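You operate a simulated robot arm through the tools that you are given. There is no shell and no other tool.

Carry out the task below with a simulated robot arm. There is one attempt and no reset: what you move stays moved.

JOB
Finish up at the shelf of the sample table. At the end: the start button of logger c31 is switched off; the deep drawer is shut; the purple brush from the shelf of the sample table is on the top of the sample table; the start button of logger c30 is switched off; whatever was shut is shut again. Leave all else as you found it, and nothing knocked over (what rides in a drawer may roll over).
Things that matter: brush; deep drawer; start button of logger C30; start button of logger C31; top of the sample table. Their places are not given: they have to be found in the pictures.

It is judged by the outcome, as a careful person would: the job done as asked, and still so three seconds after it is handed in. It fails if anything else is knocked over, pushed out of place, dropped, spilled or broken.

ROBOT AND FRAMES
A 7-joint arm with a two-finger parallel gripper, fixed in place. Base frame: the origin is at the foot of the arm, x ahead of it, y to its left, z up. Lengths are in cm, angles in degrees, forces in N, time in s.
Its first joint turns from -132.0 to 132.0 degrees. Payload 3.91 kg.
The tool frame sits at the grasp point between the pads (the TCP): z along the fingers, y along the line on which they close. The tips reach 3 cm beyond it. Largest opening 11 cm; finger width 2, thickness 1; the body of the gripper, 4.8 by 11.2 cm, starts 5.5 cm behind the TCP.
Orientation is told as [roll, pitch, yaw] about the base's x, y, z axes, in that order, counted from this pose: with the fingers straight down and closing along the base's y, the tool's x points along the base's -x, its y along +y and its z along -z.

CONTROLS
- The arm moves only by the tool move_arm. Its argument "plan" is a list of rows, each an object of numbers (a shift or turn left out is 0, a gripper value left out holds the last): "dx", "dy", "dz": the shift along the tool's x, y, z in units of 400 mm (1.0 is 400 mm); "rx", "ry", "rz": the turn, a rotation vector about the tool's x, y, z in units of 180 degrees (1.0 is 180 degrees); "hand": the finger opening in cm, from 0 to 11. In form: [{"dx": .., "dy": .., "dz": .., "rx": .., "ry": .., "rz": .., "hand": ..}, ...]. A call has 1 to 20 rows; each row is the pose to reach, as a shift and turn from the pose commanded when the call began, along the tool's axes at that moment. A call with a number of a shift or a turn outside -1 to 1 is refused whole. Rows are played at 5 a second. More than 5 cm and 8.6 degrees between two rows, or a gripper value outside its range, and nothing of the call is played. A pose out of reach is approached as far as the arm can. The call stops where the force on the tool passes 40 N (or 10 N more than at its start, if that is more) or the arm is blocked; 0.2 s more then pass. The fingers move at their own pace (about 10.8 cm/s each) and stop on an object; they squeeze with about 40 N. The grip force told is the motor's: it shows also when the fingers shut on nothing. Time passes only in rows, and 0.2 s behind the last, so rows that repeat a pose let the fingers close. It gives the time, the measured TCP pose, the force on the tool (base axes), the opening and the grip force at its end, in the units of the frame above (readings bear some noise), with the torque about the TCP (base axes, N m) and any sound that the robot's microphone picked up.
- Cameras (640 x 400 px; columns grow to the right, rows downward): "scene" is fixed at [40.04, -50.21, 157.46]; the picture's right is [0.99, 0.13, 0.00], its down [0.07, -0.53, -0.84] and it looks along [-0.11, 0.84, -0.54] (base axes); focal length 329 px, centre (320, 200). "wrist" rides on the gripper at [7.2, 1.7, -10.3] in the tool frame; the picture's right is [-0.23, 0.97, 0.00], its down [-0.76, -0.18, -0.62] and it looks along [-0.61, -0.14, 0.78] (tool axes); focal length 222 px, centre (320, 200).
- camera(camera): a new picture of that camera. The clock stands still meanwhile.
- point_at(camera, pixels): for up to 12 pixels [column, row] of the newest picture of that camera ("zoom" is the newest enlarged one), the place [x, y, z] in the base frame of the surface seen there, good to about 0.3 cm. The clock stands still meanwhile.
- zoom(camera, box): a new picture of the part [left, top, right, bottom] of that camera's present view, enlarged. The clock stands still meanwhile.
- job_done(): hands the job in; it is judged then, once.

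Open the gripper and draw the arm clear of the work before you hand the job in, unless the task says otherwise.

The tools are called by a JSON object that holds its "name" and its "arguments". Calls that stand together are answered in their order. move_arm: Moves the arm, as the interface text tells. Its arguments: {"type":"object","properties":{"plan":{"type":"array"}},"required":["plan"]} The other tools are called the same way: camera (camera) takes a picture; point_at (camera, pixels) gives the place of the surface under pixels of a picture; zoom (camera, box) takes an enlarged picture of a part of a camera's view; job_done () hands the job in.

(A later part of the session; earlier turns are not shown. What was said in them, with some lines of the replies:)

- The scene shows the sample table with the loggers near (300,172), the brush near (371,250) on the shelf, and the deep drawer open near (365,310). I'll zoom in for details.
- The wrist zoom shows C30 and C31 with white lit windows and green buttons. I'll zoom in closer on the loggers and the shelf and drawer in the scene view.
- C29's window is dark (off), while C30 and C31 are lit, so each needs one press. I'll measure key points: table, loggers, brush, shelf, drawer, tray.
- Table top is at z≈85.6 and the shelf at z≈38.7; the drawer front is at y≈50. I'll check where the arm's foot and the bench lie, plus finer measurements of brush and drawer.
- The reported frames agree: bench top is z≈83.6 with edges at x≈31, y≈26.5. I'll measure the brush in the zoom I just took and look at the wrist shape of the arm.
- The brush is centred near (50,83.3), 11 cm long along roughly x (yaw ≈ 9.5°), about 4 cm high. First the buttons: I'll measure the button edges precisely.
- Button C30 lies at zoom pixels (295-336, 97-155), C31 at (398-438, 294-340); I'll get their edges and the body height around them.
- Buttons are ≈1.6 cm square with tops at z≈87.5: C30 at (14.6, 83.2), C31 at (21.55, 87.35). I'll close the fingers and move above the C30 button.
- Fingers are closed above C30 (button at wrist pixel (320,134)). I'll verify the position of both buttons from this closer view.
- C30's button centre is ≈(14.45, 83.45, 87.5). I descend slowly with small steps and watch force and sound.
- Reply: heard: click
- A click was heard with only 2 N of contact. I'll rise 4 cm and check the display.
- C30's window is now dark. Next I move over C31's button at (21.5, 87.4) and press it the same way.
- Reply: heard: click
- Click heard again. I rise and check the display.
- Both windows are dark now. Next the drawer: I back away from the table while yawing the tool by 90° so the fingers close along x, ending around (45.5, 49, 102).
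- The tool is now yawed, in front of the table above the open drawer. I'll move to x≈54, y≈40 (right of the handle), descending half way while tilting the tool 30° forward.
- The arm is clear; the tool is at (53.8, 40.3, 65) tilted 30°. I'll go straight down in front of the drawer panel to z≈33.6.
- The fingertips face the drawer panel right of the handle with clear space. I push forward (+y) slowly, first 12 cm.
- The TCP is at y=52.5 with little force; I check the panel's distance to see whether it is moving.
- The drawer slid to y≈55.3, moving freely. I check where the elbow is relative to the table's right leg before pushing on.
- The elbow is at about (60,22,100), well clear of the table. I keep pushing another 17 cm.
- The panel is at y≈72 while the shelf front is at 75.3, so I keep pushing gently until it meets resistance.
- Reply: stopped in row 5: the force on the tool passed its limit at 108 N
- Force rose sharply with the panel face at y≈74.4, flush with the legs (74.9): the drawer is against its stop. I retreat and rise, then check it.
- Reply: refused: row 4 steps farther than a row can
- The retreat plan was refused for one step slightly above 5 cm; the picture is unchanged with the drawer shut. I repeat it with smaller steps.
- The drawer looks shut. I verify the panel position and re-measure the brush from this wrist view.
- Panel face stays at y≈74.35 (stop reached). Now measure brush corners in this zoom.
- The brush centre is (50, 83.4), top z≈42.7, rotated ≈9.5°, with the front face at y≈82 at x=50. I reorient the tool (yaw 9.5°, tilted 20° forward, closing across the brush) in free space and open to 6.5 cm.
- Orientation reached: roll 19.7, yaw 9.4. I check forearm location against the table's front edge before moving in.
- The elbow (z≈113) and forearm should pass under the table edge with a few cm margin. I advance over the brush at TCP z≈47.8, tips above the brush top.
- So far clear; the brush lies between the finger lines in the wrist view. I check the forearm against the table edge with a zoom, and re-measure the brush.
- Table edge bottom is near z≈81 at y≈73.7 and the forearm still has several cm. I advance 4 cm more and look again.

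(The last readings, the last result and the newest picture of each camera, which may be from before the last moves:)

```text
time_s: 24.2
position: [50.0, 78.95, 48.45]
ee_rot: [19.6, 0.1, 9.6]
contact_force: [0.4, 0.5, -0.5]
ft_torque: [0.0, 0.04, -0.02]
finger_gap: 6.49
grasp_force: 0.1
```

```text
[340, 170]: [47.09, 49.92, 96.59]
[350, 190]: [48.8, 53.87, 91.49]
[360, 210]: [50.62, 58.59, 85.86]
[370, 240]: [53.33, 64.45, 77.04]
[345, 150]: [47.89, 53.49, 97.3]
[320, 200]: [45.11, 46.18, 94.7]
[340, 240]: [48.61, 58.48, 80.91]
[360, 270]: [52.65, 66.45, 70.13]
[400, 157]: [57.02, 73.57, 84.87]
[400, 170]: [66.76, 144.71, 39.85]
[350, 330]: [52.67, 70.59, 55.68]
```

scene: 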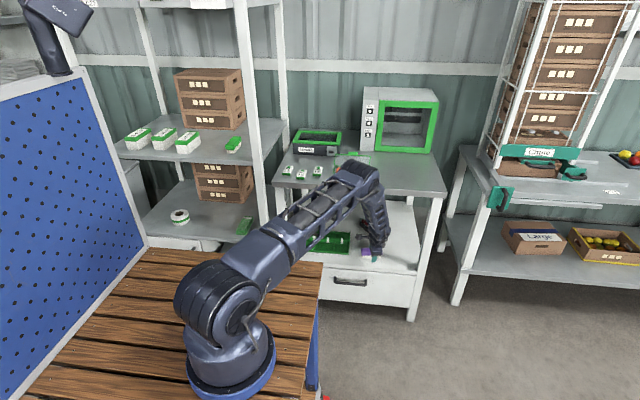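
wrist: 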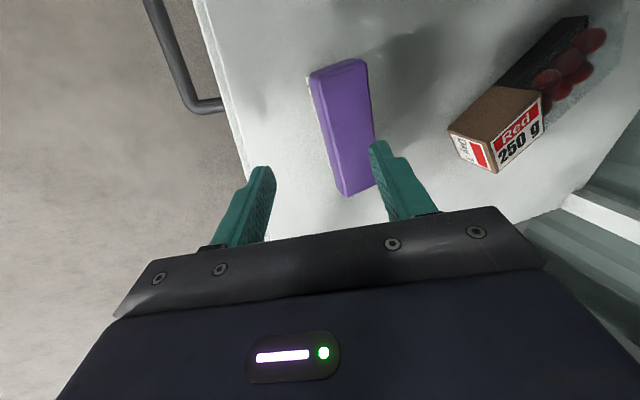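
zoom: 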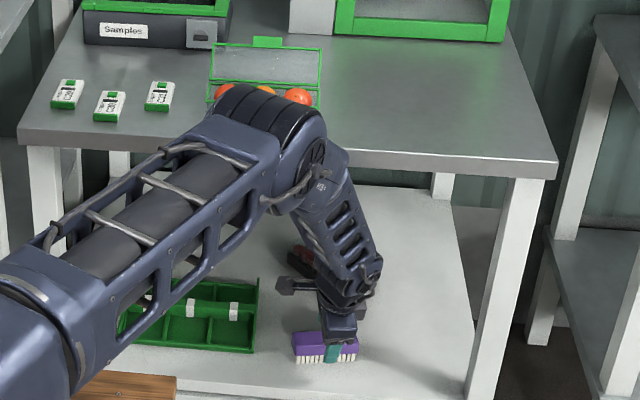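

The forearm's upper surface has about 6 cm clearance to the table edge. I complete the last 4 cm over the brush.

{"name": "move_arm", "arguments": {"plan": [{"dx": -0.0083, "dy": 0.042, "dz": 0.0255}, {"dx": -0.0166, "dy": 0.0838, "dz": 0.0505}]}}

{"name": "zoom", "arguments": {"camera": "scene", "box": [310, 140, 430, 270]}}

{"name": "camera", "arguments": {"camera": "wrist"}}

{"name": "point_at", "arguments": {"camera": "zoom", "pixels": [[345, 150], [350, 160], [355, 180], [365, 210], [375, 240], [370, 260]]}}

```text
time_s: 24.9
position: [49.87, 82.8, 47.84]
ee_rot: [19.7, 0.1, 9.5]
contact_force: [0.2, 1.2, -0.1]
ft_torque: [0.0, 0.04, -0.04]
finger_gap: 6.5
grasp_force: 0.1
```

```text
3.08 times, centred on (370, 205) of scene
```

zoom: 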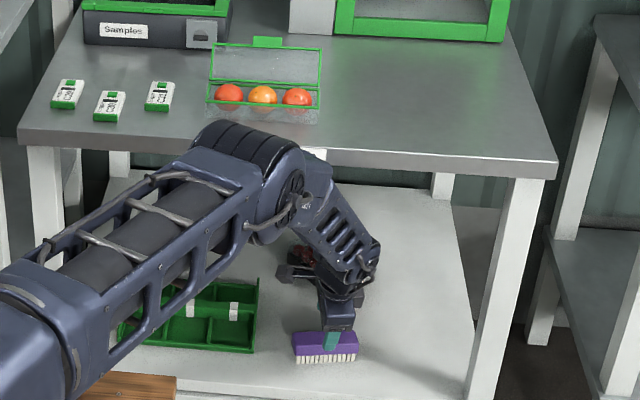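

```text
taken
```

wrist: 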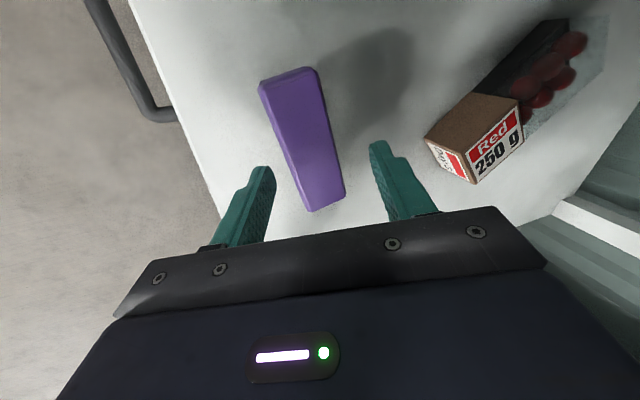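

```text
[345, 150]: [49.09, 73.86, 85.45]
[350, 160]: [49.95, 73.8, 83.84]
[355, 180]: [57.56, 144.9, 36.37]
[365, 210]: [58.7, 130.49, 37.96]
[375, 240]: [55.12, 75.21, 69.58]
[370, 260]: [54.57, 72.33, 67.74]
```

The brush sits between the open fingers. I descend vertically 4.5 cm so the pads straddle it without touching the shelf.

{"name": "move_arm", "arguments": {"plan": [{"dy": -0.015, "dz": 0.041}, {"dy": -0.0282, "dz": 0.0775}, {"dy": -0.034, "dz": 0.0935}, {"dy": -0.0385, "dz": 0.1058}]}}

{"name": "camera", "arguments": {"camera": "wrist"}}

{"name": "zoom", "arguments": {"camera": "scene", "box": [340, 210, 404, 270]}}

```text
time_s: 25.9
position: [49.92, 82.63, 43.23]
ee_rot: [19.6, 0.1, 9.4]
contact_force: [-0.2, 0.7, 0.6]
ft_torque: [-0.01, -0.01, -0.02]
finger_gap: 6.51
grasp_force: 0.0
```

```text
taken
```

wrist: 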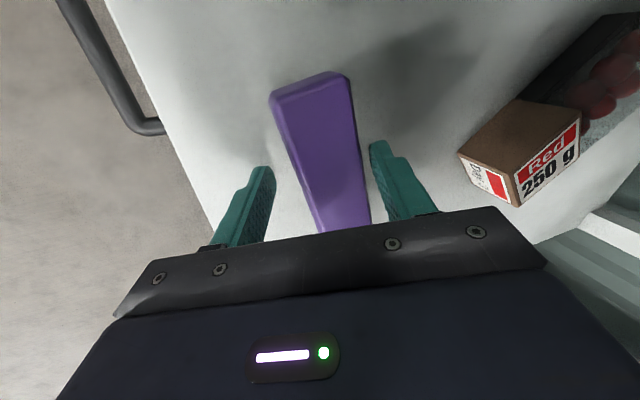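

```text
6.67 times, centred on (372, 240) of scene
```

zoom: 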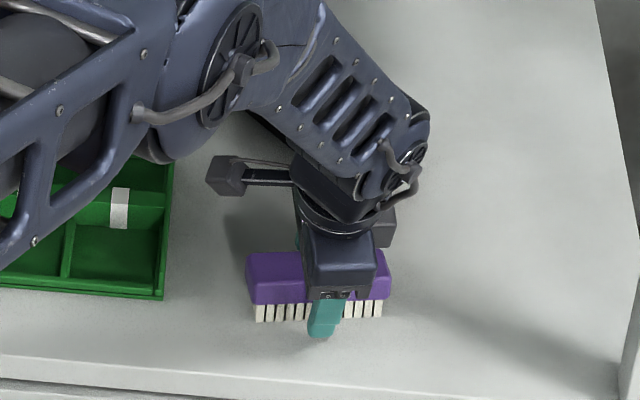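

The fingers straddle the brush without contact forces. I close in stages.

{"name": "move_arm", "arguments": {"plan": [{"hand": 5}, {"hand": 4.2}, {"hand": 3.6}, {"hand": 3}, {"hand": 0}, {"hand": 0}]}}

{"name": "camera", "arguments": {"camera": "wrist"}}

{"name": "zoom", "arguments": {"camera": "scene", "box": [340, 210, 404, 270]}}

```text
time_s: 27.2
position: [49.93, 82.77, 43.34]
ee_rot: [19.7, 0.2, 9.5]
contact_force: [1.1, 1.9, 3.5]
ft_torque: [0.04, -0.3, 0.08]
finger_gap: 4.49
grasp_force: 39.8
```

```text
taken
```

wrist: 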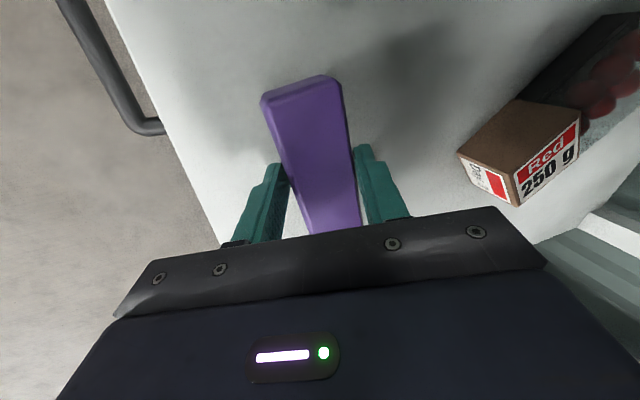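

```text
6.67 times, centred on (372, 240) of scene
```

zoom: 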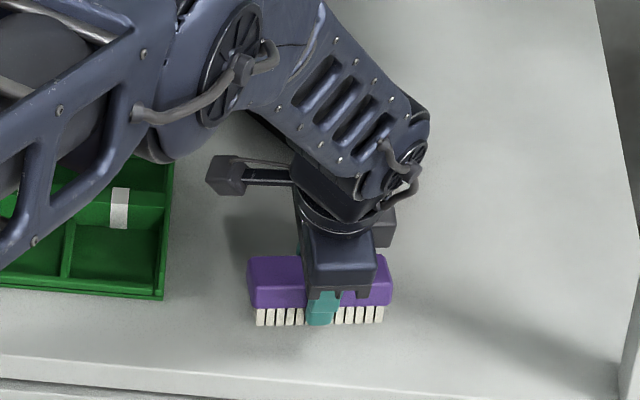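

Gripped at a 4.5 cm gap with 40 N. I lift 2.5 cm and check how the brush hangs.

{"name": "move_arm", "arguments": {"plan": [{"dy": 0.0043, "dz": -0.0118}, {"dy": 0.013, "dz": -0.035}, {"dy": 0.0214, "dz": -0.0588}, {"dy": 0.0214, "dz": -0.0588}]}}

{"name": "camera", "arguments": {"camera": "wrist"}}

{"name": "zoom", "arguments": {"camera": "scene", "box": [340, 210, 404, 270]}}

```text
time_s: 28.2
position: [49.84, 82.72, 45.89]
ee_rot: [19.7, 0.2, 9.5]
contact_force: [-0.7, -0.2, -0.6]
ft_torque: [-0.02, -0.03, 0.0]
finger_gap: 3.9
grasp_force: 40.1
```

```text
taken
```

wrist: 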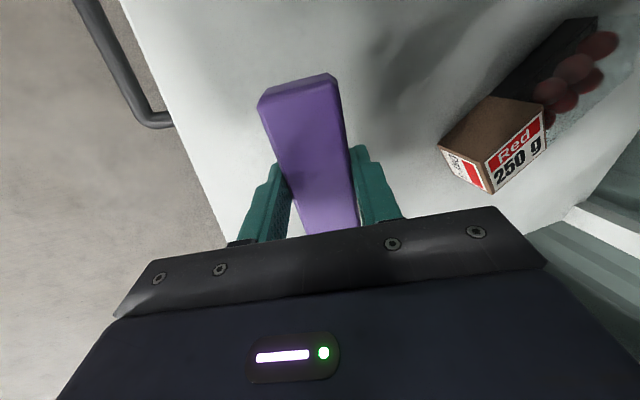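

```text
6.67 times, centred on (372, 240) of scene
```

zoom: 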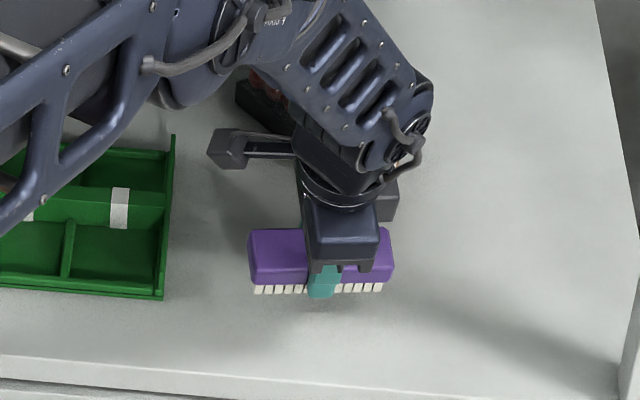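

The brush has settled flat between the pads (gap 3.9 cm), off the shelf. I back out of the shelf toward (50, 62, 52).

{"name": "move_arm", "arguments": {"plan": [{"dx": 0.006, "dy": -0.03, "dz": -0.025}, {"dx": 0.018, "dy": -0.09, "dz": -0.07}, {"dx": 0.032, "dy": -0.16, "dz": -0.12}, {"dx": 0.046, "dy": -0.23, "dz": -0.172}, {"dx": 0.06, "dy": -0.3, "dz": -0.223}, {"dx": 0.074, "dy": -0.37, "dz": -0.275}, {"dx": 0.0854, "dy": -0.4276, "dz": -0.3178}]}}

{"name": "camera", "arguments": {"camera": "scene"}}

{"name": "camera", "arguments": {"camera": "wrist"}}

```text
time_s: 29.9
position: [49.82, 62.29, 52.05]
ee_rot: [19.7, 0.1, 9.5]
contact_force: [-1.1, 0.3, -0.8]
ft_torque: [0.01, -0.05, 0.0]
finger_gap: 3.92
grasp_force: 40.3
```

```text
taken
```

scene: 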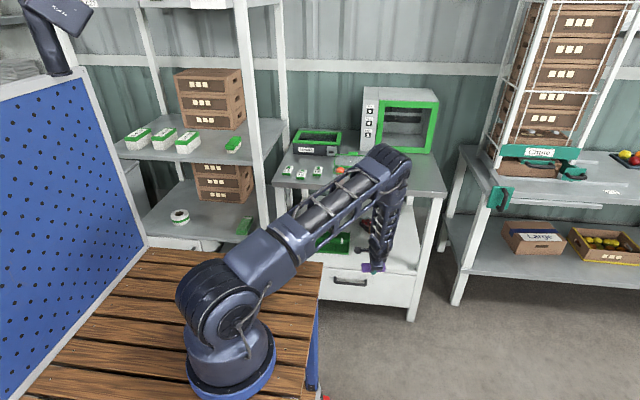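

```text
taken
```

wrist: 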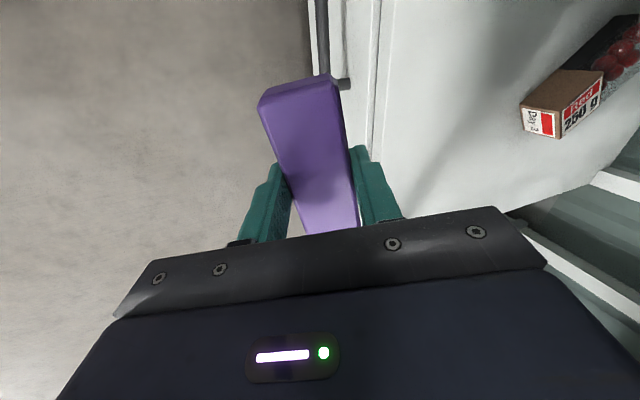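

The brush is held securely clear of the shelf. I raise it in front of the table while straightening the tool to vertical.

{"name": "move_arm", "arguments": {"plan": [{"dx": 0.0014, "dy": 0.0265, "dz": -0.0968, "rx": 0.012}, {"dx": 0.0028, "dy": 0.053, "dz": -0.1936, "rx": 0.024}, {"dx": 0.0041, "dy": 0.0794, "dz": -0.2903, "rx": 0.036}, {"dx": 0.0055, "dy": 0.1059, "dz": -0.3871, "rx": 0.049}, {"dx": 0.0069, "dy": 0.1324, "dz": -0.4839, "rx": 0.061}, {"dx": 0.0083, "dy": 0.1589, "dz": -0.5807, "rx": 0.073}, {"dx": 0.0096, "dy": 0.1853, "dz": -0.6774, "rx": 0.085}, {"dx": 0.011, "dy": 0.2118, "dz": -0.7742, "rx": 0.097}, {"dx": 0.0124, "dy": 0.2383, "dz": -0.871, "rx": 0.1094}]}}

{"name": "camera", "arguments": {"camera": "scene"}}

```text
time_s: 31.9
position: [50.18, 59.38, 88.04]
ee_rot: [0.1, 0.2, 9.5]
contact_force: [-0.1, 0.1, -1.3]
ft_torque: [-0.02, 0.02, -0.01]
finger_gap: 3.92
grasp_force: 40.1
```

```text
taken
```

scene: 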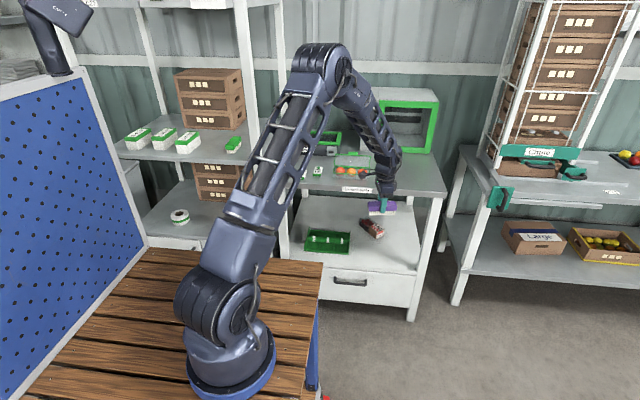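

Tool is vertical at z=88, brush in front of the table. I check the fruit box extents and free table area before moving over the top.

{"name": "point_at", "arguments": {"camera": "scene", "pixels": [[368, 178], [370, 176], [367, 160], [360, 155], [352, 152], [400, 182], [410, 170], [425, 160], [380, 148], [430, 180]]}}

{"name": "zoom", "arguments": {"camera": "scene", "box": [320, 130, 450, 220]}}

```text
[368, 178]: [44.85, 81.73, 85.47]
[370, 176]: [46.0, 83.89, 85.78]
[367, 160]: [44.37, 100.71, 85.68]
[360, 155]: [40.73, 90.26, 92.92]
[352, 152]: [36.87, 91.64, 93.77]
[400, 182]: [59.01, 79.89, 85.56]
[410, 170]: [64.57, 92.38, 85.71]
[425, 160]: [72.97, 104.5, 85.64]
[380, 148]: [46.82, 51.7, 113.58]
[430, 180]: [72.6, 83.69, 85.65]
```

```text
4.44 times, centred on (385, 175) of scene
```

zoom: 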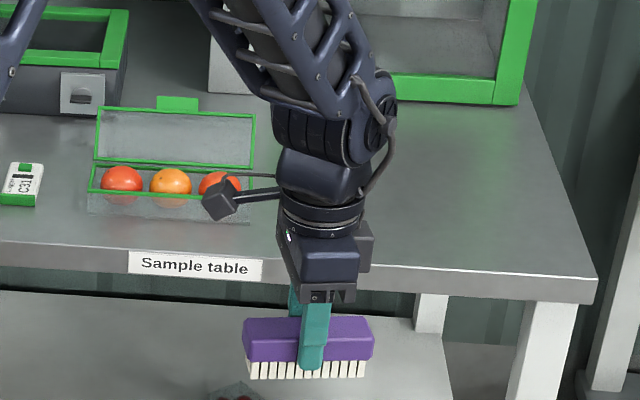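

Free table area is around (56, 80), right of the fruit box (right edge x≈46). I rise to z=100 and move over that spot.

{"name": "move_arm", "arguments": {"plan": [{"dz": -0.1}, {"dz": -0.2}, {"dz": -0.3}, {"dx": -0.038, "dy": 0.0807, "dz": -0.3}, {"dx": -0.076, "dy": 0.1613, "dz": -0.3}, {"dx": -0.114, "dy": 0.242, "dz": -0.3}, {"dx": -0.152, "dy": 0.3227, "dz": -0.3}, {"dx": -0.19, "dy": 0.4033, "dz": -0.3}, {"dx": -0.228, "dy": 0.484, "dz": -0.3}, {"dx": -0.228, "dy": 0.484, "dz": -0.25}]}}

{"name": "camera", "arguments": {"camera": "scene"}}

{"name": "camera", "arguments": {"camera": "wrist"}}

```text
time_s: 34.0
position: [55.67, 79.99, 98.1]
ee_rot: [0.0, 0.1, 9.5]
contact_force: [-0.3, -0.1, -0.4]
ft_torque: [-0.02, -0.01, -0.02]
finger_gap: 3.95
grasp_force: 39.9
```

```text
taken
```

scene: 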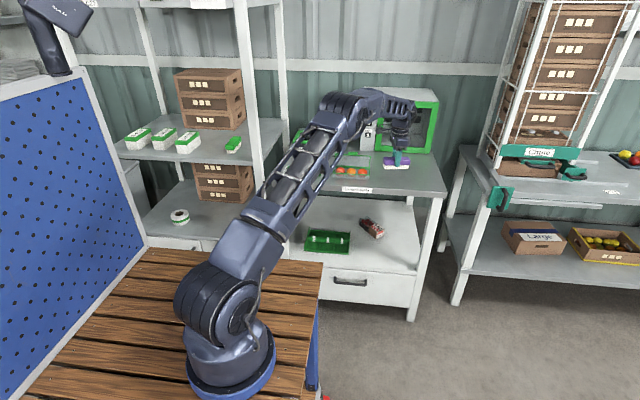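

```text
taken
```

wrist: 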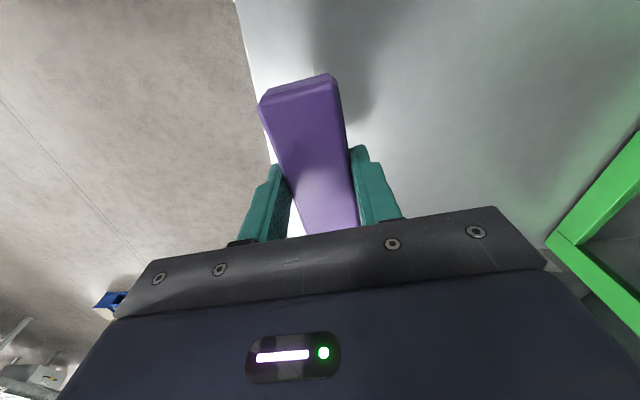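

The brush hangs over the free table area. I measure its bristle bottom and the table beneath for the descent.

{"name": "zoom", "arguments": {"camera": "scene", "box": [370, 135, 434, 195]}}

```text
6.67 times, centred on (402, 165) of scene
```

zoom: 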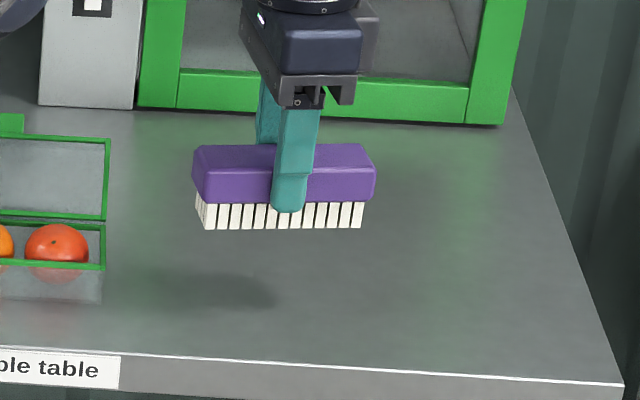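

{"name": "point_at", "arguments": {"camera": "zoom", "pixels": [[215, 224], [350, 223], [280, 224], [288, 205], [230, 190], [340, 190], [220, 150], [360, 150], [250, 250], [300, 300]]}}

```text
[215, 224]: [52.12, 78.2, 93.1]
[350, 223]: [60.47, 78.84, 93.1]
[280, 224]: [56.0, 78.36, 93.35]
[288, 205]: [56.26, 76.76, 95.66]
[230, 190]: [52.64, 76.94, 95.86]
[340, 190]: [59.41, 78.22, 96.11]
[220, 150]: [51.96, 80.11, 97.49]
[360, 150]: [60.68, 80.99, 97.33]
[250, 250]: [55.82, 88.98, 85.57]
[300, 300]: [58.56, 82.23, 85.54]
```

Bristle bottoms are near z≈93, so contact is expected after ≈7.3 cm. I descend 7 cm, slowly at the end.

{"name": "move_arm", "arguments": {"plan": [{"dz": 0.08}, {"dz": 0.14}, {"dz": 0.16}, {"dz": 0.17}, {"dz": 0.175}]}}

{"name": "zoom", "arguments": {"camera": "scene", "box": [370, 135, 434, 195]}}

{"name": "point_at", "arguments": {"camera": "zoom", "pixels": [[215, 260], [350, 260], [280, 270], [280, 280], [280, 290], [280, 300]]}}

```text
time_s: 35.2
position: [55.62, 79.93, 90.93]
ee_rot: [0.0, 0.1, 9.5]
contact_force: [-1.2, -0.4, -1.0]
ft_torque: [-0.01, -0.01, -0.01]
finger_gap: 3.96
grasp_force: 40.3
```

```text
6.67 times, centred on (402, 165) of scene
```

zoom: 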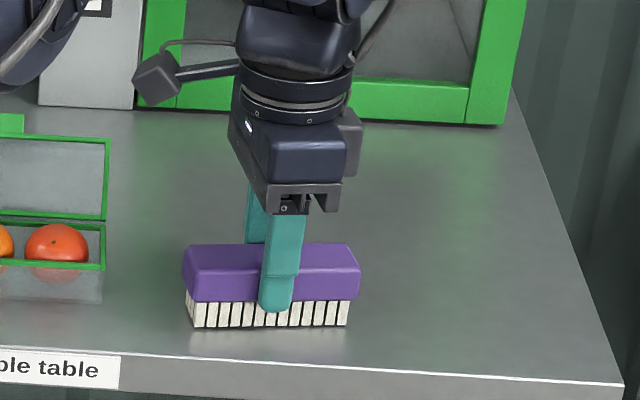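

```text
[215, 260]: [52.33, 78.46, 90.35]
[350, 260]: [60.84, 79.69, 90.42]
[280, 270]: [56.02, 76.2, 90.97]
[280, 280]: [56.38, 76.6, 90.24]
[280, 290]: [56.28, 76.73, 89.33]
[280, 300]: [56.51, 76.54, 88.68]
```

Nearly there, no contact force yet. I lower in 1 mm steps to feel the contact.

{"name": "move_arm", "arguments": {"plan": [{"dz": 0.0025}, {"dz": 0.005}, {"dz": 0.0075}]}}

{"name": "zoom", "arguments": {"camera": "scene", "box": [370, 135, 434, 195]}}

{"name": "point_at", "arguments": {"camera": "zoom", "pixels": [[215, 325], [340, 325], [250, 327], [250, 331], [250, 335]]}}

```text
time_s: 36.0
position: [55.79, 79.87, 90.64]
ee_rot: [0.1, 0.1, 9.5]
contact_force: [-2.1, -0.5, 7.7]
ft_torque: [-0.01, -0.34, -0.03]
finger_gap: 3.94
grasp_force: 39.6
```

```text
6.67 times, centred on (402, 165) of scene
```

zoom: 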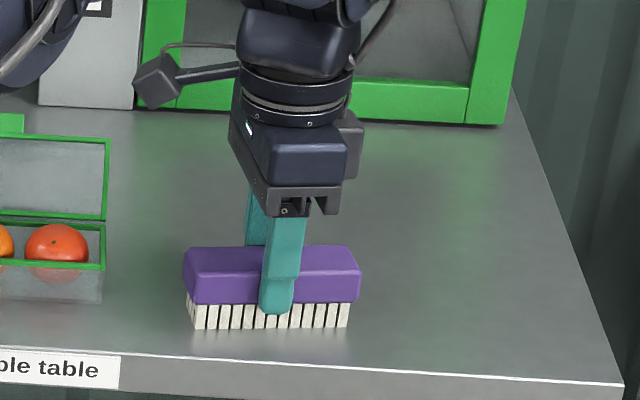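

```text
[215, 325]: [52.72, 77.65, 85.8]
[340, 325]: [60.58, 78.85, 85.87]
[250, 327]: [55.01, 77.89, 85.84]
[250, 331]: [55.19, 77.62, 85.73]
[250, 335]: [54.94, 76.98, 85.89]
```

Contact force is 7.7 N and the bristles are on the table (z≈85.8). I open the fingers gently and then rise straight up.

{"name": "move_arm", "arguments": {"plan": [{"hand": 4.5}, {"hand": 5.5}, {"hand": 6.5}, {"hand": 6.5}]}}

{"name": "zoom", "arguments": {"camera": "scene", "box": [370, 135, 434, 195]}}

{"name": "camera", "arguments": {"camera": "wrist"}}

```text
time_s: 37.0
position: [55.72, 79.9, 90.65]
ee_rot: [0.1, 0.2, 9.4]
contact_force: [0.5, -0.5, 0.3]
ft_torque: [0.01, 0.0, 0.0]
finger_gap: 6.49
grasp_force: 0.1
```

```text
6.67 times, centred on (402, 165) of scene
```

zoom: 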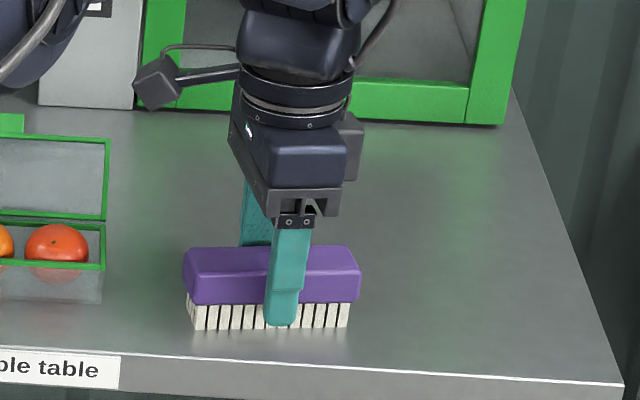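

```text
taken
```

wrist: 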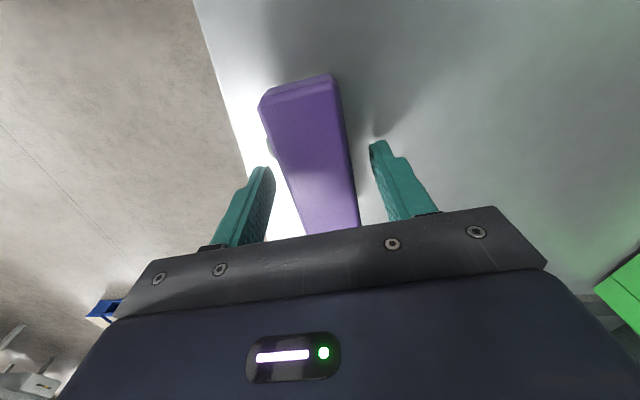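

The brush stands free between the fingers. I rise straight up 16 cm and then pull back from the table.

{"name": "move_arm", "arguments": {"plan": [{"dz": -0.05}, {"dz": -0.15}, {"dz": -0.27}, {"dz": -0.4}, {"dz": -0.4, "dx": 0.02, "dy": -0.12}, {"dz": -0.4, "dx": 0.04, "dy": -0.24}, {"dz": -0.4, "dx": 0.06, "dy": -0.36}, {"dz": -0.4, "dx": 0.08, "dy": -0.48}, {"dz": -0.4, "dx": 0.1, "dy": -0.6}, {"dz": -0.4, "dx": 0.12, "dy": -0.72}]}}

{"name": "camera", "arguments": {"camera": "scene"}}

{"name": "zoom", "arguments": {"camera": "scene", "box": [270, 130, 450, 330]}}

```text
refused: row 4 steps farther than a row can; nothing moved
```

```text
taken
```

scene: 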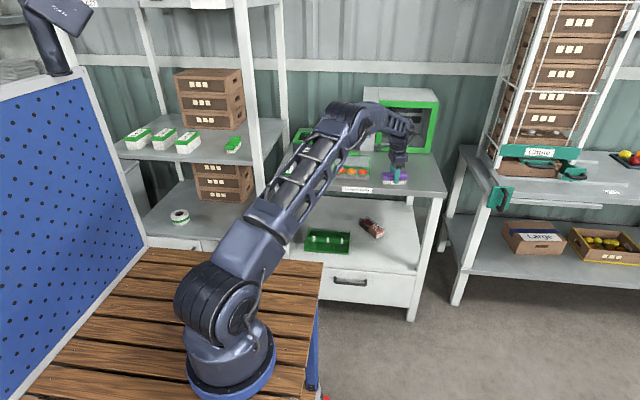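

```text
2.00 times, centred on (360, 230) of scene
```

zoom: 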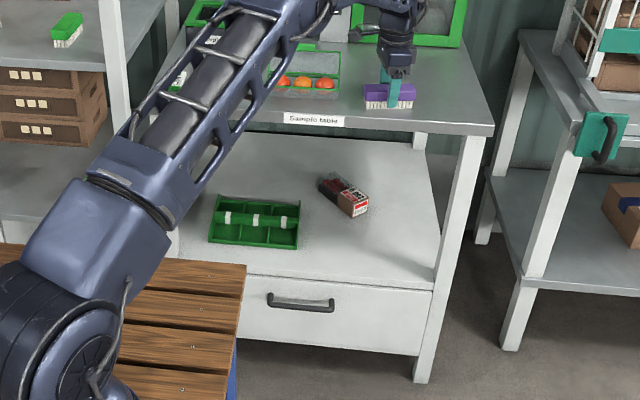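

The plan was refused for one overly large step; nothing moved. I repeat it with steps under 5 cm.

{"name": "move_arm", "arguments": {"plan": [{"dz": -0.05}, {"dz": -0.14}, {"dz": -0.24}, {"dz": -0.34}, {"dz": -0.4}, {"dz": -0.4, "dx": 0.02, "dy": -0.11}, {"dz": -0.4, "dx": 0.04, "dy": -0.22}, {"dz": -0.4, "dx": 0.06, "dy": -0.33}, {"dz": -0.4, "dx": 0.08, "dy": -0.44}, {"dz": -0.4, "dx": 0.1, "dy": -0.55}, {"dz": -0.4, "dx": 0.12, "dy": -0.66}, {"dz": -0.4, "dx": 0.14, "dy": -0.77}]}}

{"name": "camera", "arguments": {"camera": "scene"}}

{"name": "zoom", "arguments": {"camera": "scene", "box": [270, 130, 450, 330]}}

```text
time_s: 39.6
position: [55.26, 48.65, 106.39]
ee_rot: [0.0, 0.3, 9.4]
contact_force: [-0.9, -0.4, -0.8]
ft_torque: [-0.04, 0.01, 0.03]
finger_gap: 6.49
grasp_force: 0.1
```

```text
taken
```

scene: 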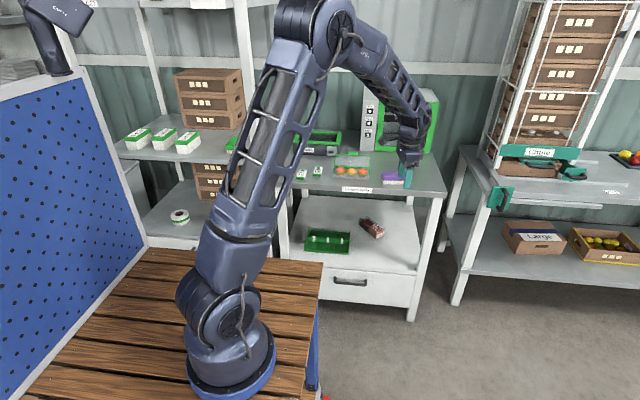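

```text
2.00 times, centred on (360, 230) of scene
```

zoom: 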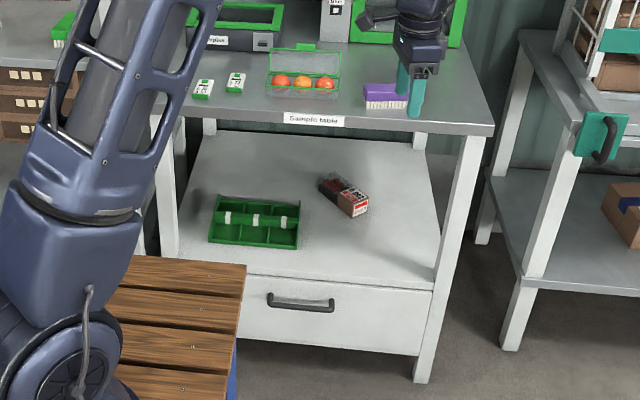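

The brush stands on the table top and the arm is away. I verify the loggers, the brush and the drawer once more.

{"name": "zoom", "arguments": {"camera": "scene", "box": [320, 260, 440, 330]}}

{"name": "point_at", "arguments": {"camera": "zoom", "pixels": [[300, 130], [450, 130], [500, 130], [450, 40], [450, 65], [525, 200], [480, 200], [60, 80]]}}

{"name": "zoom", "arguments": {"camera": "scene", "box": [280, 160, 344, 200]}}

{"name": "camera", "arguments": {"camera": "wrist"}}

```text
5.33 times, centred on (380, 295) of scene
```

zoom: 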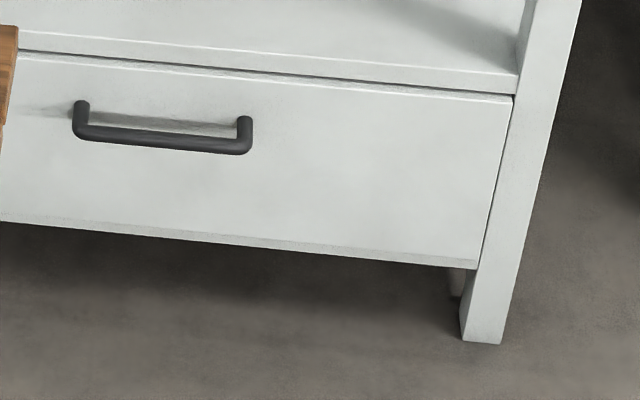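

```text
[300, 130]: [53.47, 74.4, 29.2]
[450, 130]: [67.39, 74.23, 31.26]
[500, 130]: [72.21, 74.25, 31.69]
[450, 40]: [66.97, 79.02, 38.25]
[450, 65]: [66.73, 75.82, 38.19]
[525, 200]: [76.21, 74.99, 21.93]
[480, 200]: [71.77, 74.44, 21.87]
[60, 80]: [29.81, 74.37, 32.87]
```

```text
10.00 times, centred on (312, 180) of scene
```

zoom: 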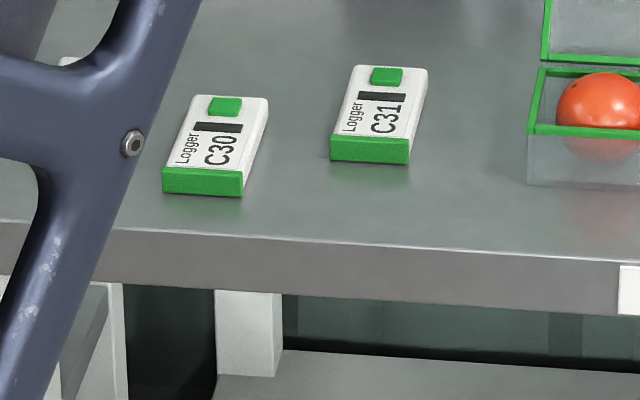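

```text
taken
```

wrist: 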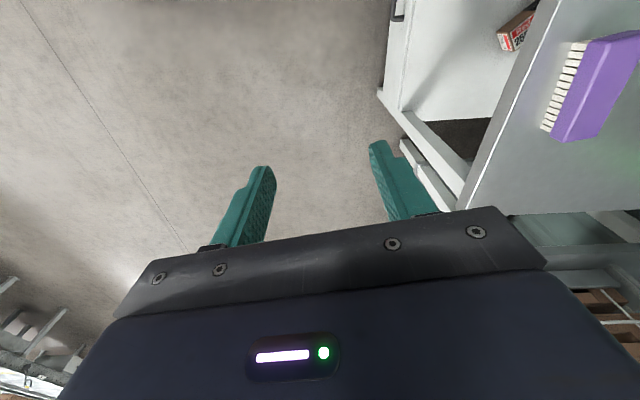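

Both loggers are dark, the drawer panel is evenly shut (y≈74.35 all along), and the brush stands on the table top. I open the gripper fully and then hand in.

{"name": "move_arm", "arguments": {"plan": [{"hand": 11}, {"hand": 11}, {"hand": 11}]}}

```text
time_s: 40.5
position: [55.23, 48.67, 106.41]
ee_rot: [0.1, 0.3, 9.5]
contact_force: [0.2, -0.8, -0.7]
ft_torque: [0.0, -0.02, 0.0]
finger_gap: 11.02
grasp_force: 0.0
```

The gripper is open at 11 cm and the arm is clear of the work. All goals are verified, so I hand the job in.

{"name": "job_done", "arguments": {}}

```text
The job is handed in.
```

The job is handed in, and all the tasks you listed are done:

- **Logger C30 and logger C31:** I pressed each start button once and heard a click. Both display windows are now dark, matching C29, which was already off.
- **Deep drawer:** I pushed it in until it stopped hard at its end stop. The force peaked at 108 N there, above the 40 N limit. The panel now sits level along its whole width and stayed put after I let go. It stands about 0.7 cm proud of the table legs.
- **Purple brush:** I lifted it from the shelf and set it bristles down on the sample table top, to the right of the fruit box. It is standing on its own.

Nothing looked knocked over or out of place in the last pictures. The arm is pulled back from the table with the gripper fully open.
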